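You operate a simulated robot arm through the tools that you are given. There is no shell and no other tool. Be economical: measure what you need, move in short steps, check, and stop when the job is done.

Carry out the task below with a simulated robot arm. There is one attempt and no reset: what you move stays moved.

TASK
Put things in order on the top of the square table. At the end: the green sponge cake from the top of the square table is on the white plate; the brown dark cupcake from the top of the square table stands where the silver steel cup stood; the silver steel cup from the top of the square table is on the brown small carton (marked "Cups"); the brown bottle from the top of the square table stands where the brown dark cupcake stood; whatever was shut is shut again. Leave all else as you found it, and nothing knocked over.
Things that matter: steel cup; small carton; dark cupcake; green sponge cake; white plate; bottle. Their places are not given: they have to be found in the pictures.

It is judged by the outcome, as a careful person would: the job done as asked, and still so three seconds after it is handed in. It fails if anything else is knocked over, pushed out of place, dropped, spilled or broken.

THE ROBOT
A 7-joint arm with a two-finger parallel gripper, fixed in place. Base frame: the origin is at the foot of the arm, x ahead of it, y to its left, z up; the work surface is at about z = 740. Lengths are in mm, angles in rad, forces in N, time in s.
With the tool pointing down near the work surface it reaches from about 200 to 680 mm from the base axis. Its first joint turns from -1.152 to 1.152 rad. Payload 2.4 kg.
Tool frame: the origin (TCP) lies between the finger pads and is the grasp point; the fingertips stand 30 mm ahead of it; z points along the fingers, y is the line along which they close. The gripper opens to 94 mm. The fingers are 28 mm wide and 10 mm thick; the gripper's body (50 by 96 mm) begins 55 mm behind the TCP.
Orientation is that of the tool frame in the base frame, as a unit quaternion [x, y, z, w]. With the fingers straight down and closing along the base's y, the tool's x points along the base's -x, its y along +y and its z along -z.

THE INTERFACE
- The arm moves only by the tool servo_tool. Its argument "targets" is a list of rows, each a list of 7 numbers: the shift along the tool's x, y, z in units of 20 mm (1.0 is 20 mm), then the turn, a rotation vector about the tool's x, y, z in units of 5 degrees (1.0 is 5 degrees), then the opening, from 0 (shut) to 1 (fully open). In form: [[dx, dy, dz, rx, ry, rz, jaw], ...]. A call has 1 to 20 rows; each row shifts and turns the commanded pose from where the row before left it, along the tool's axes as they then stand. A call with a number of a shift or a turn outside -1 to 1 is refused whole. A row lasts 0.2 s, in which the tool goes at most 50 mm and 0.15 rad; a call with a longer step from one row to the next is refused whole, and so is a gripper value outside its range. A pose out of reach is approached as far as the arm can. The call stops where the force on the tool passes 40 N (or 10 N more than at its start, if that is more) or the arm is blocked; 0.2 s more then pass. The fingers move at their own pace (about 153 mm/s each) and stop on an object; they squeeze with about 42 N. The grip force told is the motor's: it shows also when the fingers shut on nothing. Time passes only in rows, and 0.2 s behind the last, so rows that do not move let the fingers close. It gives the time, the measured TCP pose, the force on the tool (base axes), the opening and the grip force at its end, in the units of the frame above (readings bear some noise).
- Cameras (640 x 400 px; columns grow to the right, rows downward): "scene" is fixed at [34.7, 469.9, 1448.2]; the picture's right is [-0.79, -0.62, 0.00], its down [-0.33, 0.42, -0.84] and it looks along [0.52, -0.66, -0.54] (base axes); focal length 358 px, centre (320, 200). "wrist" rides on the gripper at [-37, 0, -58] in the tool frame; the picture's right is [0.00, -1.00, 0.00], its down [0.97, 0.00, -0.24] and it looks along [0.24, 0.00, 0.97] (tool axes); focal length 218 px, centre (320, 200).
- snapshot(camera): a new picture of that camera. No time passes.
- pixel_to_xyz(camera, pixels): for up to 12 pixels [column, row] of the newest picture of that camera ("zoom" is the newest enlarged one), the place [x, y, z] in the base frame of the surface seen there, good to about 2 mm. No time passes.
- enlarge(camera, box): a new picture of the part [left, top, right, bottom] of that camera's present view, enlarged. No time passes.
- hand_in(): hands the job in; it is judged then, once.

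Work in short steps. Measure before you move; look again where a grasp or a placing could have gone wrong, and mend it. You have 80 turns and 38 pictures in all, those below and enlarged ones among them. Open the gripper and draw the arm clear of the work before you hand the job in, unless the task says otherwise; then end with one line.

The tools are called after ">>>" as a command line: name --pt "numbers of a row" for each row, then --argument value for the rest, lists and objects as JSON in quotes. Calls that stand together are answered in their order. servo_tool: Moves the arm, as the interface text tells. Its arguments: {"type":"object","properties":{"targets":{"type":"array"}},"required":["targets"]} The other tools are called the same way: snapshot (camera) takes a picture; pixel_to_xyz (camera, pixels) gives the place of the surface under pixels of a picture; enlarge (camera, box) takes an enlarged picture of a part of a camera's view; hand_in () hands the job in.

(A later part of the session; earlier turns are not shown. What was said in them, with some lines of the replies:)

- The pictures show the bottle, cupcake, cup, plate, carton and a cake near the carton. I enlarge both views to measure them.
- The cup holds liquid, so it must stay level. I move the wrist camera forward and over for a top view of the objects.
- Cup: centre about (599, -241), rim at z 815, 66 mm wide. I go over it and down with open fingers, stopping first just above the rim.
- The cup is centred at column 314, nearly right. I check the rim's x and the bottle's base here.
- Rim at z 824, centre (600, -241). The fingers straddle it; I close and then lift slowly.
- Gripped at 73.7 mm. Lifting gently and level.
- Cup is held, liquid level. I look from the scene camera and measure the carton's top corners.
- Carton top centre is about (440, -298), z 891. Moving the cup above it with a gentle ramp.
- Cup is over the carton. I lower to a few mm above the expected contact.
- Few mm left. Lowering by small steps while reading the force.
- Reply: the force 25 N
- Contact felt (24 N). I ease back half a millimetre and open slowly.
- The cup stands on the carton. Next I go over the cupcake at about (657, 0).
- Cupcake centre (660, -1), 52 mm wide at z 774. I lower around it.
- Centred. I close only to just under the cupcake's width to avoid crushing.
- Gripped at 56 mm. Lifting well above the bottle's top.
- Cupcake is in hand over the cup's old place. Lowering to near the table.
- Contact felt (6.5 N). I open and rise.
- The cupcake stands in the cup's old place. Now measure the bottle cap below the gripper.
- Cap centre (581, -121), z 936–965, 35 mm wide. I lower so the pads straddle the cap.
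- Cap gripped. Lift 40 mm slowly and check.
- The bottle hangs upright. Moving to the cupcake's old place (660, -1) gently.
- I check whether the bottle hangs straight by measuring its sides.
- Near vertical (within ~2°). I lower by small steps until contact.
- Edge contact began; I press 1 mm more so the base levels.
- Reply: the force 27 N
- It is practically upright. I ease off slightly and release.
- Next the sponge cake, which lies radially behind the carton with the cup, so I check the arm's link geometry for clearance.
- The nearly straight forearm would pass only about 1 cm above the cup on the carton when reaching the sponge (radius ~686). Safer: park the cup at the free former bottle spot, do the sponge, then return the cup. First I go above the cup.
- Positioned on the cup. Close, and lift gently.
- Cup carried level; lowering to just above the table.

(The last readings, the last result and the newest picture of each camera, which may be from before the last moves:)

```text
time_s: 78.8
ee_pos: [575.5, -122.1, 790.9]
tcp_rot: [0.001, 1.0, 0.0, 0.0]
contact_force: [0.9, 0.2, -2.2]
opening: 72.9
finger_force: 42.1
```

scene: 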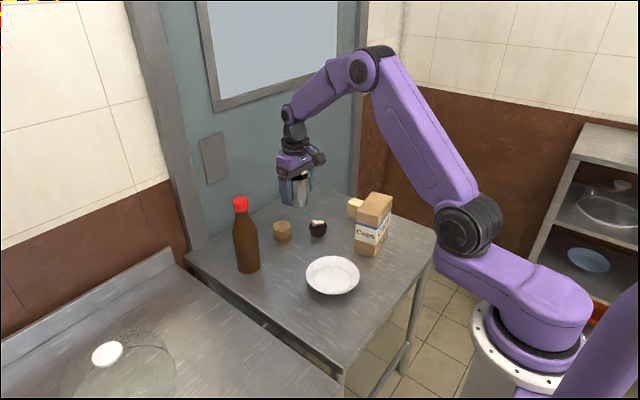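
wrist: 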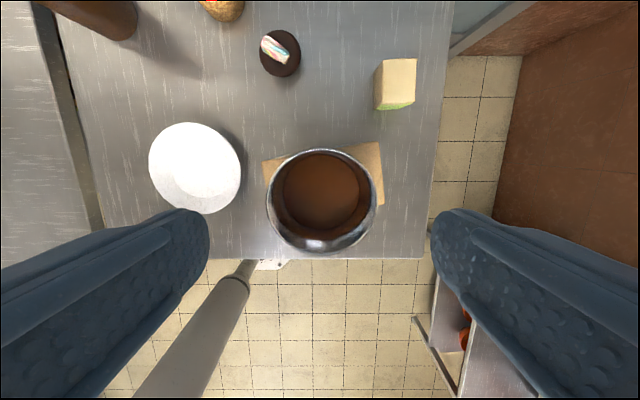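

>>> servo_tool --pt "0 0 0.05 0 0 0 0.4" --pt "0 0 0.05 0 0 0 0.4" --pt "0 0 0 0 0 0 0.4"

>>> servo_tool --pt "0 0 0.05 0 0 0 0.4" --pt "0 0 0 0 0 0 0.4"

>>> servo_tool --pt "0 0 0.03 0 0 0 0.4" --pt "0 0 0 0 0 0 0.4"

```text
time_s: 79.6
ee_pos: [576.1, -121.7, 788.4]
tcp_rot: [-0.001, 1.0, 0.0, 0.0]
contact_force: [0.3, 0.5, -2.3]
opening: 73.1
finger_force: 41.7
```

```text
time_s: 80.2
ee_pos: [575.5, -120.6, 788.1]
tcp_rot: [0.0, 1.0, 0.0, 0.0]
contact_force: [0.3, 0.3, -2.5]
opening: 73.0
finger_force: 41.8
```

```text
time_s: 80.8
ee_pos: [576.0, -121.4, 786.1]
tcp_rot: [-0.001, 1.0, 0.001, 0.0]
contact_force: [-1.0, 0.1, -1.5]
opening: 73.0
finger_force: 41.9
```

>>> servo_tool --pt "0 0 0.04 0 0 0 0.4" --pt "0 0 0 0 0 0 0.4"

```text
time_s: 81.4
ee_pos: [575.6, -120.4, 786.1]
tcp_rot: [0.001, 1.0, 0.0, 0.0]
contact_force: [-0.3, 0.9, -1.7]
opening: 73.1
finger_force: 41.9
```

>>> servo_tool --pt "0 0 0.04 0 0 0 0.4" --pt "0 0 0 0 0 0 0.4"

```text
time_s: 82.0
ee_pos: [575.8, -121.7, 784.9]
tcp_rot: [0.0, 1.0, 0.0, -0.001]
contact_force: [-0.4, 1.0, -0.8]
opening: 72.9
finger_force: 42.5
```

>>> servo_tool --pt "0 0 0.04 0 0 0 0.4" --pt "0 0 0 0 0 0 0.4"

```text
time_s: 82.6
ee_pos: [576.5, -121.6, 785.9]
tcp_rot: [0.0, 1.0, 0.0, 0.0]
contact_force: [-3.2, 0.4, 15.7]
opening: 72.8
finger_force: 41.5
```

Cup is down. Open, rise, then move above the sponge cake (559, -398).

>>> servo_tool --pt "0 0 -0.02 0 0 0 0.8" --pt "0 0 0 0 0 0 0.9" --pt "0 0 0 0 0 0 1" --pt "0 0 0 0 0 0 1" --pt "0 0 -0.5 0 0 0 1" --pt "0 0 -1 0 0 0 1" --pt "0 0 -1 0 0 0 1" --pt "0 0 -1 0 0 0 1" --pt "0 0 -1 0 0 0 1" --pt "0 0 -1 0 0 0 1" --pt "0 0 -1 0 0 0 1" --pt "0 0 -1 0 0 0 1" --pt "0 0 -1 0 0 0 1" --pt "0 0 -1 0 0 0 1" --pt "0 0 -0.5 0 0 0 1" --pt "0 0 0 0 0 0 1"

>>> servo_tool --pt "0.1 -1 0 0 0 0 1" --pt "0.1 -1 0 0 0 0 1" --pt "0.1 -1 0 0 0 0 1" --pt "0.1 -1 0 0 0 0 1" --pt "0.1 -1 0 0 0 0 1" --pt "0.1 -1 0 0 0 0 1" --pt "0.1 -1 0 0 0 0 1" --pt "0.1 -1 0 0 0 0 1" --pt "0 -1 0 0 0 0 1" --pt "0 -1 0 0 0 0 1" --pt "0 -1 0 0 0 0 1" --pt "0 -1 0 0 0 0 1" --pt "0 -1 0 0 0 0 1" --pt "0 -0.85 0 0 0 0 1" --pt "0 0 0 0 0 0 1" --pt "0 0 0 0 0 0 1"

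>>> snapshot --camera "scene"

>>> snapshot --camera "wrist"

```text
time_s: 86.0
ee_pos: [575.2, -122.1, 986.8]
tcp_rot: [-0.001, 1.0, 0.0, 0.0]
contact_force: [-0.3, 0.0, 0.3]
opening: 94.1
finger_force: 0.1
```

```text
time_s: 89.4
ee_pos: [560.5, -400.9, 985.7]
tcp_rot: [0.0, 1.0, 0.0, 0.0]
contact_force: [0.0, -0.3, 0.3]
opening: 93.9
finger_force: 0.0
```

```text
11 pictures are left
```

scene: 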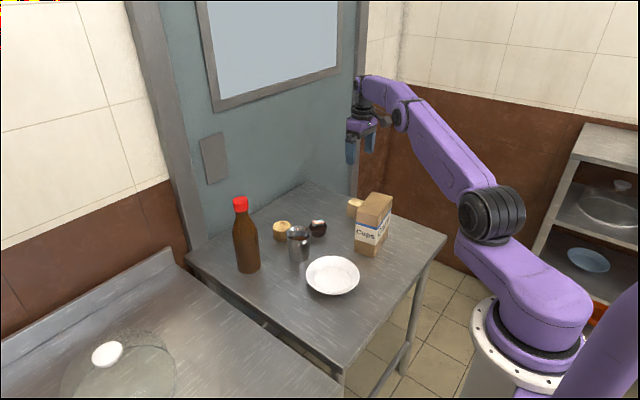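

```text
10 pictures are left
```

wrist: 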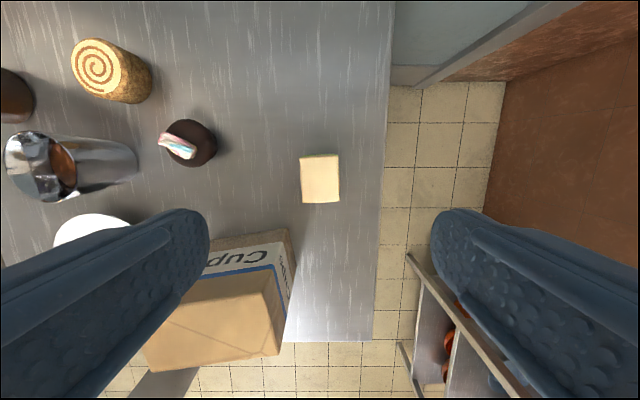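

Sponge centred (column 320, row 180). I descend to TCP z 788 so fingertips stay clear of the plate later.

>>> servo_tool --pt "0 0.05 1 0 0 0 1" --pt "0 0 1 0 0 0 1" --pt "0 0 1 0 0 0 1" --pt "0 0 1 0 0 0 1" --pt "0 0 1 0 0 0 1" --pt "0 0 1 0 0 0 1" --pt "0 0 1 0 0 0 1" --pt "0 0 1 0 0 0 1" --pt "0 0 1 0 0 0 1" --pt "0 0 0.6 0 0 0 1" --pt "0 0 0.3 0 0 0 1" --pt "0 0 0 0 0 0 1" --pt "0 0 0 0 0 0 1"

>>> snapshot --camera "wrist"

```text
time_s: 92.2
ee_pos: [554.6, -392.6, 788.2]
tcp_rot: [0.0, 1.0, -0.001, 0.0]
contact_force: [0.6, 0.0, -1.5]
opening: 93.8
finger_force: 0.2
out of reach, approached as far as the arm can: row 9
```

```text
9 pictures are left
```

wrist: 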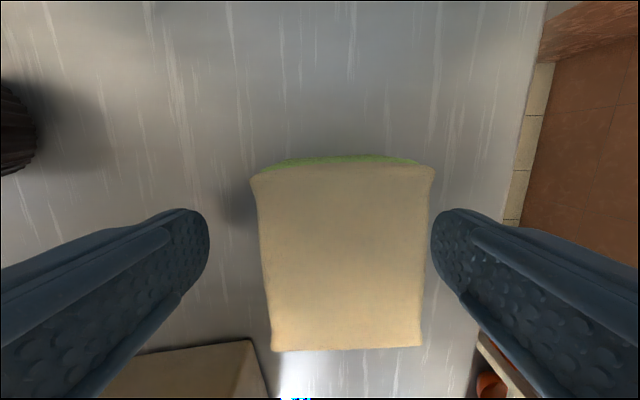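

The arm is at its reach limit, 6 mm off in y. I pull the command in along x so that y can line up.

>>> servo_tool --pt "0.6 0.03 0 0 0 0 1" --pt "0 0 0 0 0 0 1" --pt "0 0 0 0 0 0 1"

```text
time_s: 93.0
ee_pos: [545.5, -393.2, 787.7]
tcp_rot: [0.0, 1.0, 0.0, 0.0]
contact_force: [-0.1, 0.1, -0.1]
opening: 94.2
finger_force: 0.1
```

>>> servo_tool --pt "-0.1 -0.25 0 0 0 0 1" --pt "0 0 0 0 0 0 1"

```text
time_s: 93.6
ee_pos: [547.2, -399.2, 788.4]
tcp_rot: [0.0, 1.0, -0.001, -0.001]
contact_force: [-0.4, -0.3, -0.2]
opening: 94.1
finger_force: 0.0
```

Aligned at y -399. Closing on the cake.

>>> servo_tool --pt "0 0 0 0 0 0 0.8" --pt "0 0 0 0 0 0 0.65" --pt "0 0 0 0 0 0 0.52" --pt "0 0 0 0 0 0 0.44" --pt "0 0 0 0 0 0 0.4" --pt "0 0 0 0 0 0 0.4"

>>> servo_tool --pt "0 0 -0.2 0 0 0 0.4" --pt "0 0 -0.4 0 0 0 0.4" --pt "0 0 -0.6 0 0 0 0.4" --pt "0 0 -0.8 0 0 0 0.4" --pt "0 0 -1 0 0 0 0.4" --pt "0 0 -1 0 0 0 0.4" --pt "0 0 -1 0 0 0 0.4" --pt "0 0 -1 0 0 0 0.4" --pt "0 0 -1 0 0 0 0.4" --pt "0 0 -1 0 0 0 0.4" --pt "0 0 -1 0 0 0 0.4" --pt "0 0 -0.5 0 0 0 0.4" --pt "0 0 0 0 0 0 0.4"

>>> snapshot --camera "wrist"

```text
time_s: 95.0
ee_pos: [546.4, -398.9, 787.5]
tcp_rot: [0.0, 1.0, 0.0, 0.0]
contact_force: [-0.2, -1.3, 1.3]
opening: 48.8
finger_force: 41.4
```

```text
time_s: 97.8
ee_pos: [547.0, -401.4, 977.5]
tcp_rot: [-0.001, 1.0, 0.0, -0.001]
contact_force: [0.1, -0.1, -0.9]
opening: 48.6
finger_force: 42.0
```

```text
8 pictures are left
```

wrist: 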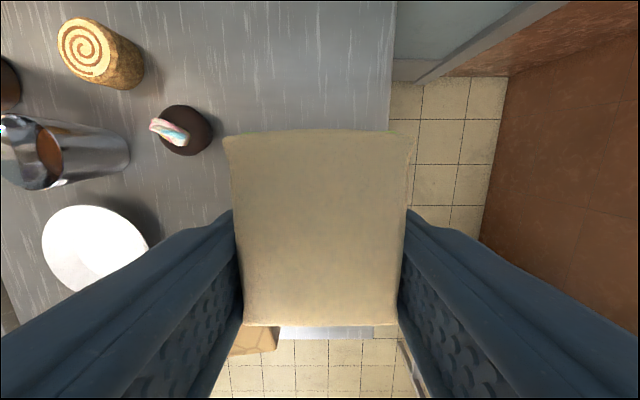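

Cake in hand, bottom about z 930, clear of everything. Cake centre is ~12 mm ahead of the TCP, so I go to TCP (428, -100).

>>> servo_tool --pt "0.2 0.5 0 0 0 0 0.4" --pt "0.4 1 0 0 0 0 0.4" --pt "0.4 1 0 0 0 0 0.4" --pt "0.4 1 0 0 0 0 0.4" --pt "0.4 1 0 0 0 0 0.4" --pt "0.4 1 0 0 0 0 0.4" --pt "0.4 1 0 0 0 0 0.4" --pt "0.4 1 0 0 0 0 0.4" --pt "0.4 1 0 0 0 0 0.4" --pt "0.4 1 0 0 0 0 0.4" --pt "0.4 1 0 0 0 0 0.4" --pt "0.4 1 0 0 0 0 0.4" --pt "0.4 1 0 0 0 0 0.4" --pt "0.4 1 0 0 0 0 0.4" --pt "0.4 1 0 0 0 0 0.4" --pt "0.2 0.5 0 0 0 0 0.4" --pt "0 0 0 0 0 0 0.4" --pt "0 0 0 0 0 0 0.4"

>>> servo_tool --pt "0 0 0.5 0 0 0 0.4" --pt "0 0 1 0 0 0 0.4" --pt "0 0 1 0 0 0 0.4" --pt "0 0 1 0 0 0 0.4" --pt "0 0 1 0 0 0 0.4" --pt "0 0 1 0 0 0 0.4" --pt "0 0 1 0 0 0 0.4" --pt "0 0 0.5 0 0 0 0.4" --pt "0 0 0 0 0 0 0.4"

>>> enlarge --camera "scene" --box '[260, 180, 400, 300]'

```text
time_s: 101.6
ee_pos: [425.8, -99.8, 977.0]
tcp_rot: [0.0, 1.0, 0.0, 0.0]
contact_force: [0.4, -0.6, -0.8]
opening: 48.6
finger_force: 41.8
```

```text
time_s: 103.6
ee_pos: [427.3, -101.1, 837.9]
tcp_rot: [0.0, 1.0, 0.0, 0.0]
contact_force: [-0.3, 0.5, -0.7]
opening: 48.4
finger_force: 41.4
```

```text
3.33 times, centred on (330, 240) of scene
```

zoom: 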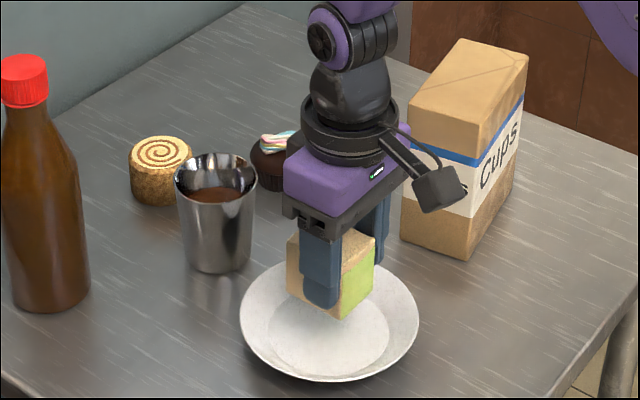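

Cake is over the plate centre. Lowering.

>>> servo_tool --pt "0 0 0.4 0 0 0 0.4" --pt "0 0 0.5 0 0 0 0.4" --pt "0 0 0.5 0 0 0 0.4" --pt "0 0 0.3 0 0 0 0.4" --pt "0 0 0.2 0 0 0 0.4" --pt "0 0 0 0 0 0 0.4"

>>> servo_tool --pt "0 0 0.05 0 0 0 0.4" --pt "0 0 0.05 0 0 0 0.4" --pt "0 0 0 0 0 0 0.4"

```text
time_s: 105.0
ee_pos: [428.1, -99.8, 800.2]
tcp_rot: [0.001, 1.0, 0.0, 0.0]
contact_force: [-0.3, -0.7, 0.5]
opening: 48.9
finger_force: 41.9
```

```text
time_s: 105.8
ee_pos: [427.3, -100.0, 797.6]
tcp_rot: [0.001, 1.0, 0.0, 0.0]
contact_force: [-0.3, 0.5, -1.0]
opening: 48.9
finger_force: 41.7
```

>>> servo_tool --pt "0 0 0.05 0 0 0 0.4" --pt "0 0 0 0 0 0 0.4"

>>> servo_tool --pt "0 0 0.04 0 0 0 0.4" --pt "0 0 0 0 0 0 0.4"

```text
time_s: 106.4
ee_pos: [426.7, -100.1, 797.7]
tcp_rot: [0.0, 1.0, 0.0, 0.0]
contact_force: [-2.1, 0.8, 11.9]
opening: 48.5
finger_force: 42.4
```

```text
time_s: 107.0
ee_pos: [426.9, -100.2, 795.7]
tcp_rot: [0.0, 1.0, 0.001, 0.0]
contact_force: [-3.9, 0.9, 28.0]
opening: 48.7
finger_force: 42.3
```

Contact. I ease off, open a little, rise, then open fully.

>>> servo_tool --pt "0 0 -0.04 0 0 0 0.4" --pt "0 0 0 0 0 0 0.6" --pt "0 0 0 0 0 0 0.7" --pt "0 0 0 0 0 0 0.7" --pt "0 0 -0.4 0 0 0 0.7" --pt "0 0 -1 0 0 0 0.7" --pt "0 0 -1 0 0 0 0.8" --pt "0 0 -1 0 0 0 1" --pt "0 0 -1 0 0 0 1" --pt "0 0 -1 0 0 0 1" --pt "0 0 -1 0 0 0 1" --pt "0 0 0 0 0 0 1"

>>> servo_tool --pt "-1 -0.15 0 0 0 0 1" --pt "-1 -0.15 0 0 0 0 1" --pt "-1 -0.15 0 0 0 0 1" --pt "-1 -0.15 0 0 0 0 1" --pt "-1 -0.15 0 0 0 0 1" --pt "-1 -0.15 0 0 0 0 1" --pt "-1 -0.15 0 0 0 0 1" --pt "-0.43 0 0 0 0 0 1" --pt "0 0 0 0 0 0 1"

>>> snapshot --camera "wrist"

```text
time_s: 109.6
ee_pos: [427.7, -99.8, 924.8]
tcp_rot: [0.0, 1.0, 0.001, 0.0]
contact_force: [0.3, -0.5, 0.7]
opening: 93.9
finger_force: 0.2
```

```text
time_s: 111.6
ee_pos: [574.8, -119.9, 924.4]
tcp_rot: [0.0, 1.0, 0.0, -0.001]
contact_force: [-0.1, 0.1, -0.3]
opening: 94.1
finger_force: 0.0
```

```text
6 pictures are left
```

wrist: 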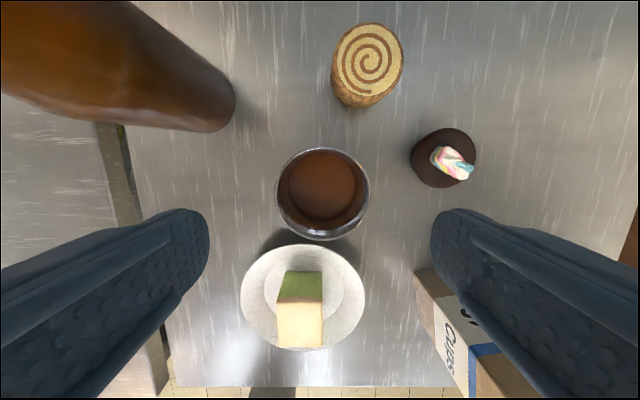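

The cake sits on the plate. The cup is centred at (322, 193); I descend, grip and lift it.

>>> servo_tool --pt "-0.05 -0.06 1 0 0 0 1" --pt "0 0 1 0 0 0 1" --pt "0 0 1 0 0 0 1" --pt "0 0 1 0 0 0 1" --pt "0 0 1 0 0 0 1" --pt "0 0 1 0 0 0 1" --pt "0 0 0.6 0 0 0 1" --pt "0 0 0.3 0 0 0 1" --pt "0 0 0 0 0 0 0.8" --pt "0 0 0 0 0 0 0.7" --pt "0 0 0 0 0 0 0.6" --pt "0 0 0 0 0 0 0.4" --pt "0 0 0 0 0 0 0.4"

>>> servo_tool --pt "0 0 -0.2 0 0 0 0.4" --pt "0 0 -0.4 0 0 0 0.4" --pt "0 0 -0.6 0 0 0 0.4" --pt "0 0 -0.7 0 0 0 0.4" --pt "0 0 -0.7 0 0 0 0.4" --pt "0 0 -0.7 0 0 0 0.4" --pt "0 0 -0.7 0 0 0 0.4" --pt "0 0 -0.7 0 0 0 0.4" --pt "0 0 -0.7 0 0 0 0.4" --pt "0 0 -0.7 0 0 0 0.4" --pt "0 0 -0.7 0 0 0 0.4" --pt "0 0 -0.7 0 0 0 0.4" --pt "0 0 -0.7 0 0 0 0.4" --pt "0 0 -0.6 0 0 0 0.4" --pt "0 0 -0.4 0 0 0 0.4" --pt "0 0 -0.2 0 0 0 0.4" --pt "0 0 0 0 0 0 0.4"

```text
time_s: 114.4
ee_pos: [577.0, -123.0, 786.1]
tcp_rot: [0.0, 1.0, 0.0, 0.0]
contact_force: [0.5, 0.4, -0.7]
opening: 72.6
finger_force: 41.9
```

```text
time_s: 118.0
ee_pos: [576.2, -122.2, 976.0]
tcp_rot: [0.0, 1.0, 0.001, 0.0]
contact_force: [-1.2, -0.1, -1.9]
opening: 73.0
finger_force: 42.0
```

>>> servo_tool --pt "0.16 -0.2 0 0 0 0 0.4" --pt "0.31 -0.4 0 0 0 0 0.4" --pt "0.47 -0.6 0 0 0 0 0.4" --pt "0.55 -0.7 0 0 0 0 0.4" --pt "0.55 -0.7 0 0 0 0 0.4" --pt "0.55 -0.7 0 0 0 0 0.4" --pt "0.55 -0.7 0 0 0 0 0.4" --pt "0.55 -0.7 0 0 0 0 0.4" --pt "0.55 -0.7 0 0 0 0 0.4" --pt "0.55 -0.7 0 0 0 0 0.4" --pt "0.55 -0.7 0 0 0 0 0.4" --pt "0.55 -0.7 0 0 0 0 0.4" --pt "0.47 -0.6 0 0 0 0 0.4" --pt "0.31 -0.4 0 0 0 0 0.4" --pt "0.16 -0.27 0 0 0 0 0.4" --pt "0 0 0 0 0 0 0.4" --pt "0 0 0 0 0 0 0.4"

>>> servo_tool --pt "0 0 0.2 0 0 0 0.4" --pt "0 0 0.4 0 0 0 0.4" --pt "0 0 0.4 0 0 0 0.4" --pt "0 0 0.3 0 0 0 0.4" --pt "0 0 0.2 0 0 0 0.4" --pt "0 0 0.1 0 0 0 0.4" --pt "0 0 0.1 0 0 0 0.4" --pt "0 0 0 0 0 0 0.4"

>>> servo_tool --pt "0 0 0.05 0 0 0 0.4" --pt "0 0 0.05 0 0 0 0.4" --pt "0 0 0 0 0 0 0.4"

```text
time_s: 121.6
ee_pos: [439.9, -298.0, 974.1]
tcp_rot: [0.0, 1.0, 0.0, -0.001]
contact_force: [-0.2, -0.4, -2.3]
opening: 73.0
finger_force: 41.7
```

```text
time_s: 123.4
ee_pos: [440.3, -298.2, 939.6]
tcp_rot: [0.0, 1.0, 0.001, -0.001]
contact_force: [0.6, 0.2, -1.7]
opening: 72.9
finger_force: 41.9
```

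```text
time_s: 124.2
ee_pos: [440.5, -297.9, 939.4]
tcp_rot: [0.0, 1.0, 0.0, 0.0]
contact_force: [-0.1, 0.5, -0.9]
opening: 72.9
finger_force: 41.9
```

>>> servo_tool --pt "0 0 0.05 0 0 0 0.4" --pt "0 0 0 0 0 0 0.4"

>>> servo_tool --pt "0 0 0.03 0 0 0 0.4" --pt "0 0 0 0 0 0 0.4"

>>> servo_tool --pt "0 0 0.03 0 0 0 0.4" --pt "0 0 0 0 0 0 0.4"

```text
time_s: 124.8
ee_pos: [439.5, -296.9, 937.7]
tcp_rot: [0.0, 1.0, 0.0, -0.001]
contact_force: [0.6, 0.3, -1.6]
opening: 72.9
finger_force: 42.0
```

```text
time_s: 125.4
ee_pos: [440.4, -298.3, 936.7]
tcp_rot: [0.0, 1.0, 0.0, 0.0]
contact_force: [0.0, 0.1, -2.1]
opening: 72.7
finger_force: 42.4
```

```text
time_s: 126.0
ee_pos: [440.6, -298.1, 936.8]
tcp_rot: [0.0, 1.0, -0.001, 0.001]
contact_force: [1.0, -0.6, -0.2]
opening: 72.7
finger_force: 42.2
```

>>> servo_tool --pt "0 0 0.03 0 0 0 0.4" --pt "0 0 0 0 0 0 0.4"

```text
time_s: 126.6
ee_pos: [439.4, -298.3, 936.6]
tcp_rot: [0.0, 1.0, -0.002, 0.001]
contact_force: [0.3, 1.7, 7.9]
opening: 73.1
finger_force: 41.9
```

Contact (8 N). Release, rise, and draw back.

>>> servo_tool --pt "0 0 0 0 0 0 0.8" --pt "0 0 0 0 0 0 0.9" --pt "0 0 0 0 0 0 1" --pt "0 0 0 0 0 0 1" --pt "0 0 -0.3 0 0 0 1" --pt "0 0 -0.6 0 0 0 1" --pt "0 0 -1 0 0 0 1" --pt "0 0 -1 0 0 0 1" --pt "0 0 -1 0 0 0 1" --pt "0 0 -1 0 0 0 1" --pt "0 0 -1 0 0 0 1" --pt "0 0 -1 0 0 0 1" --pt "0 0 -1 0 0 0 1" --pt "0 0 0 0 0 0 1"

>>> servo_tool --pt "0 1 0 0 0 0 1" --pt "0 1 0 0 0 0 1" --pt "0 1 0 0 0 0 1" --pt "0 1 0 0 0 0 1" --pt "0 1 0 0 0 0 1" --pt "0 1 0 0 0 0 1" --pt "0 1 0 0 0 0 1" --pt "0 1 0 0 0 0 1" --pt "0 0 0 0 0 0 1"

>>> snapshot --camera "scene"

>>> snapshot --camera "wrist"

```text
time_s: 129.6
ee_pos: [439.2, -297.2, 1096.7]
tcp_rot: [0.001, 1.0, 0.0, 0.0]
contact_force: [-0.4, 0.2, 0.4]
opening: 94.3
finger_force: 0.0
```

```text
time_s: 131.6
ee_pos: [440.4, -136.5, 1093.5]
tcp_rot: [0.0, 1.0, 0.0, 0.001]
contact_force: [0.1, 0.4, 0.0]
opening: 94.2
finger_force: 0.1
```

```text
5 pictures are left
```

scene: 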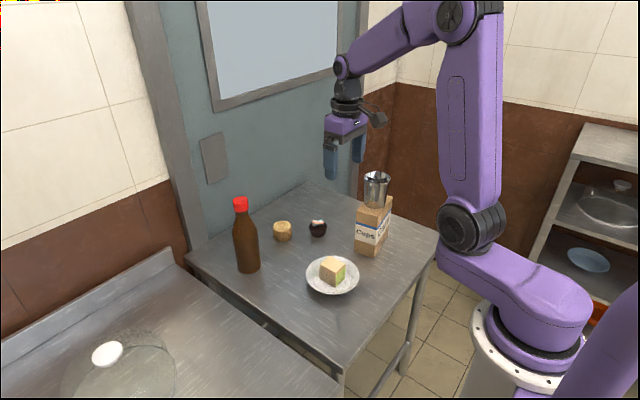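

```text
4 pictures are left
```

wrist: 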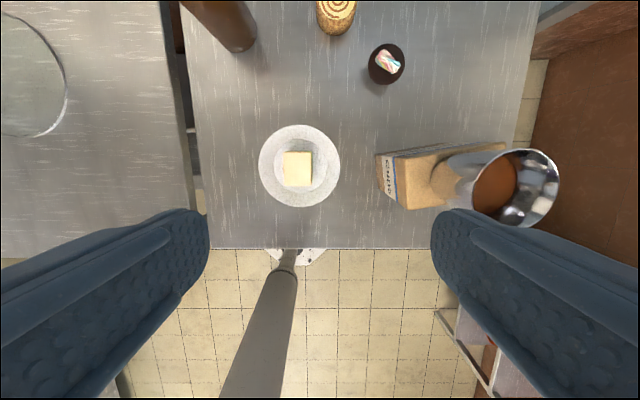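

Both pictures show every item in its asked place and upright, with the plate, carton and roll where they were and the gripper open and clear. Handing in.

>>> hand_in

```text
The job is handed in.
```

The green sponge cake is on the white plate, the dark cupcake is where the cup stood, the steel cup is on the "Cups" carton, and the bottle is where the cupcake stood. I parked the cup briefly on the table so the arm could reach the sponge cake safely; nothing was knocked over or visibly spilled.
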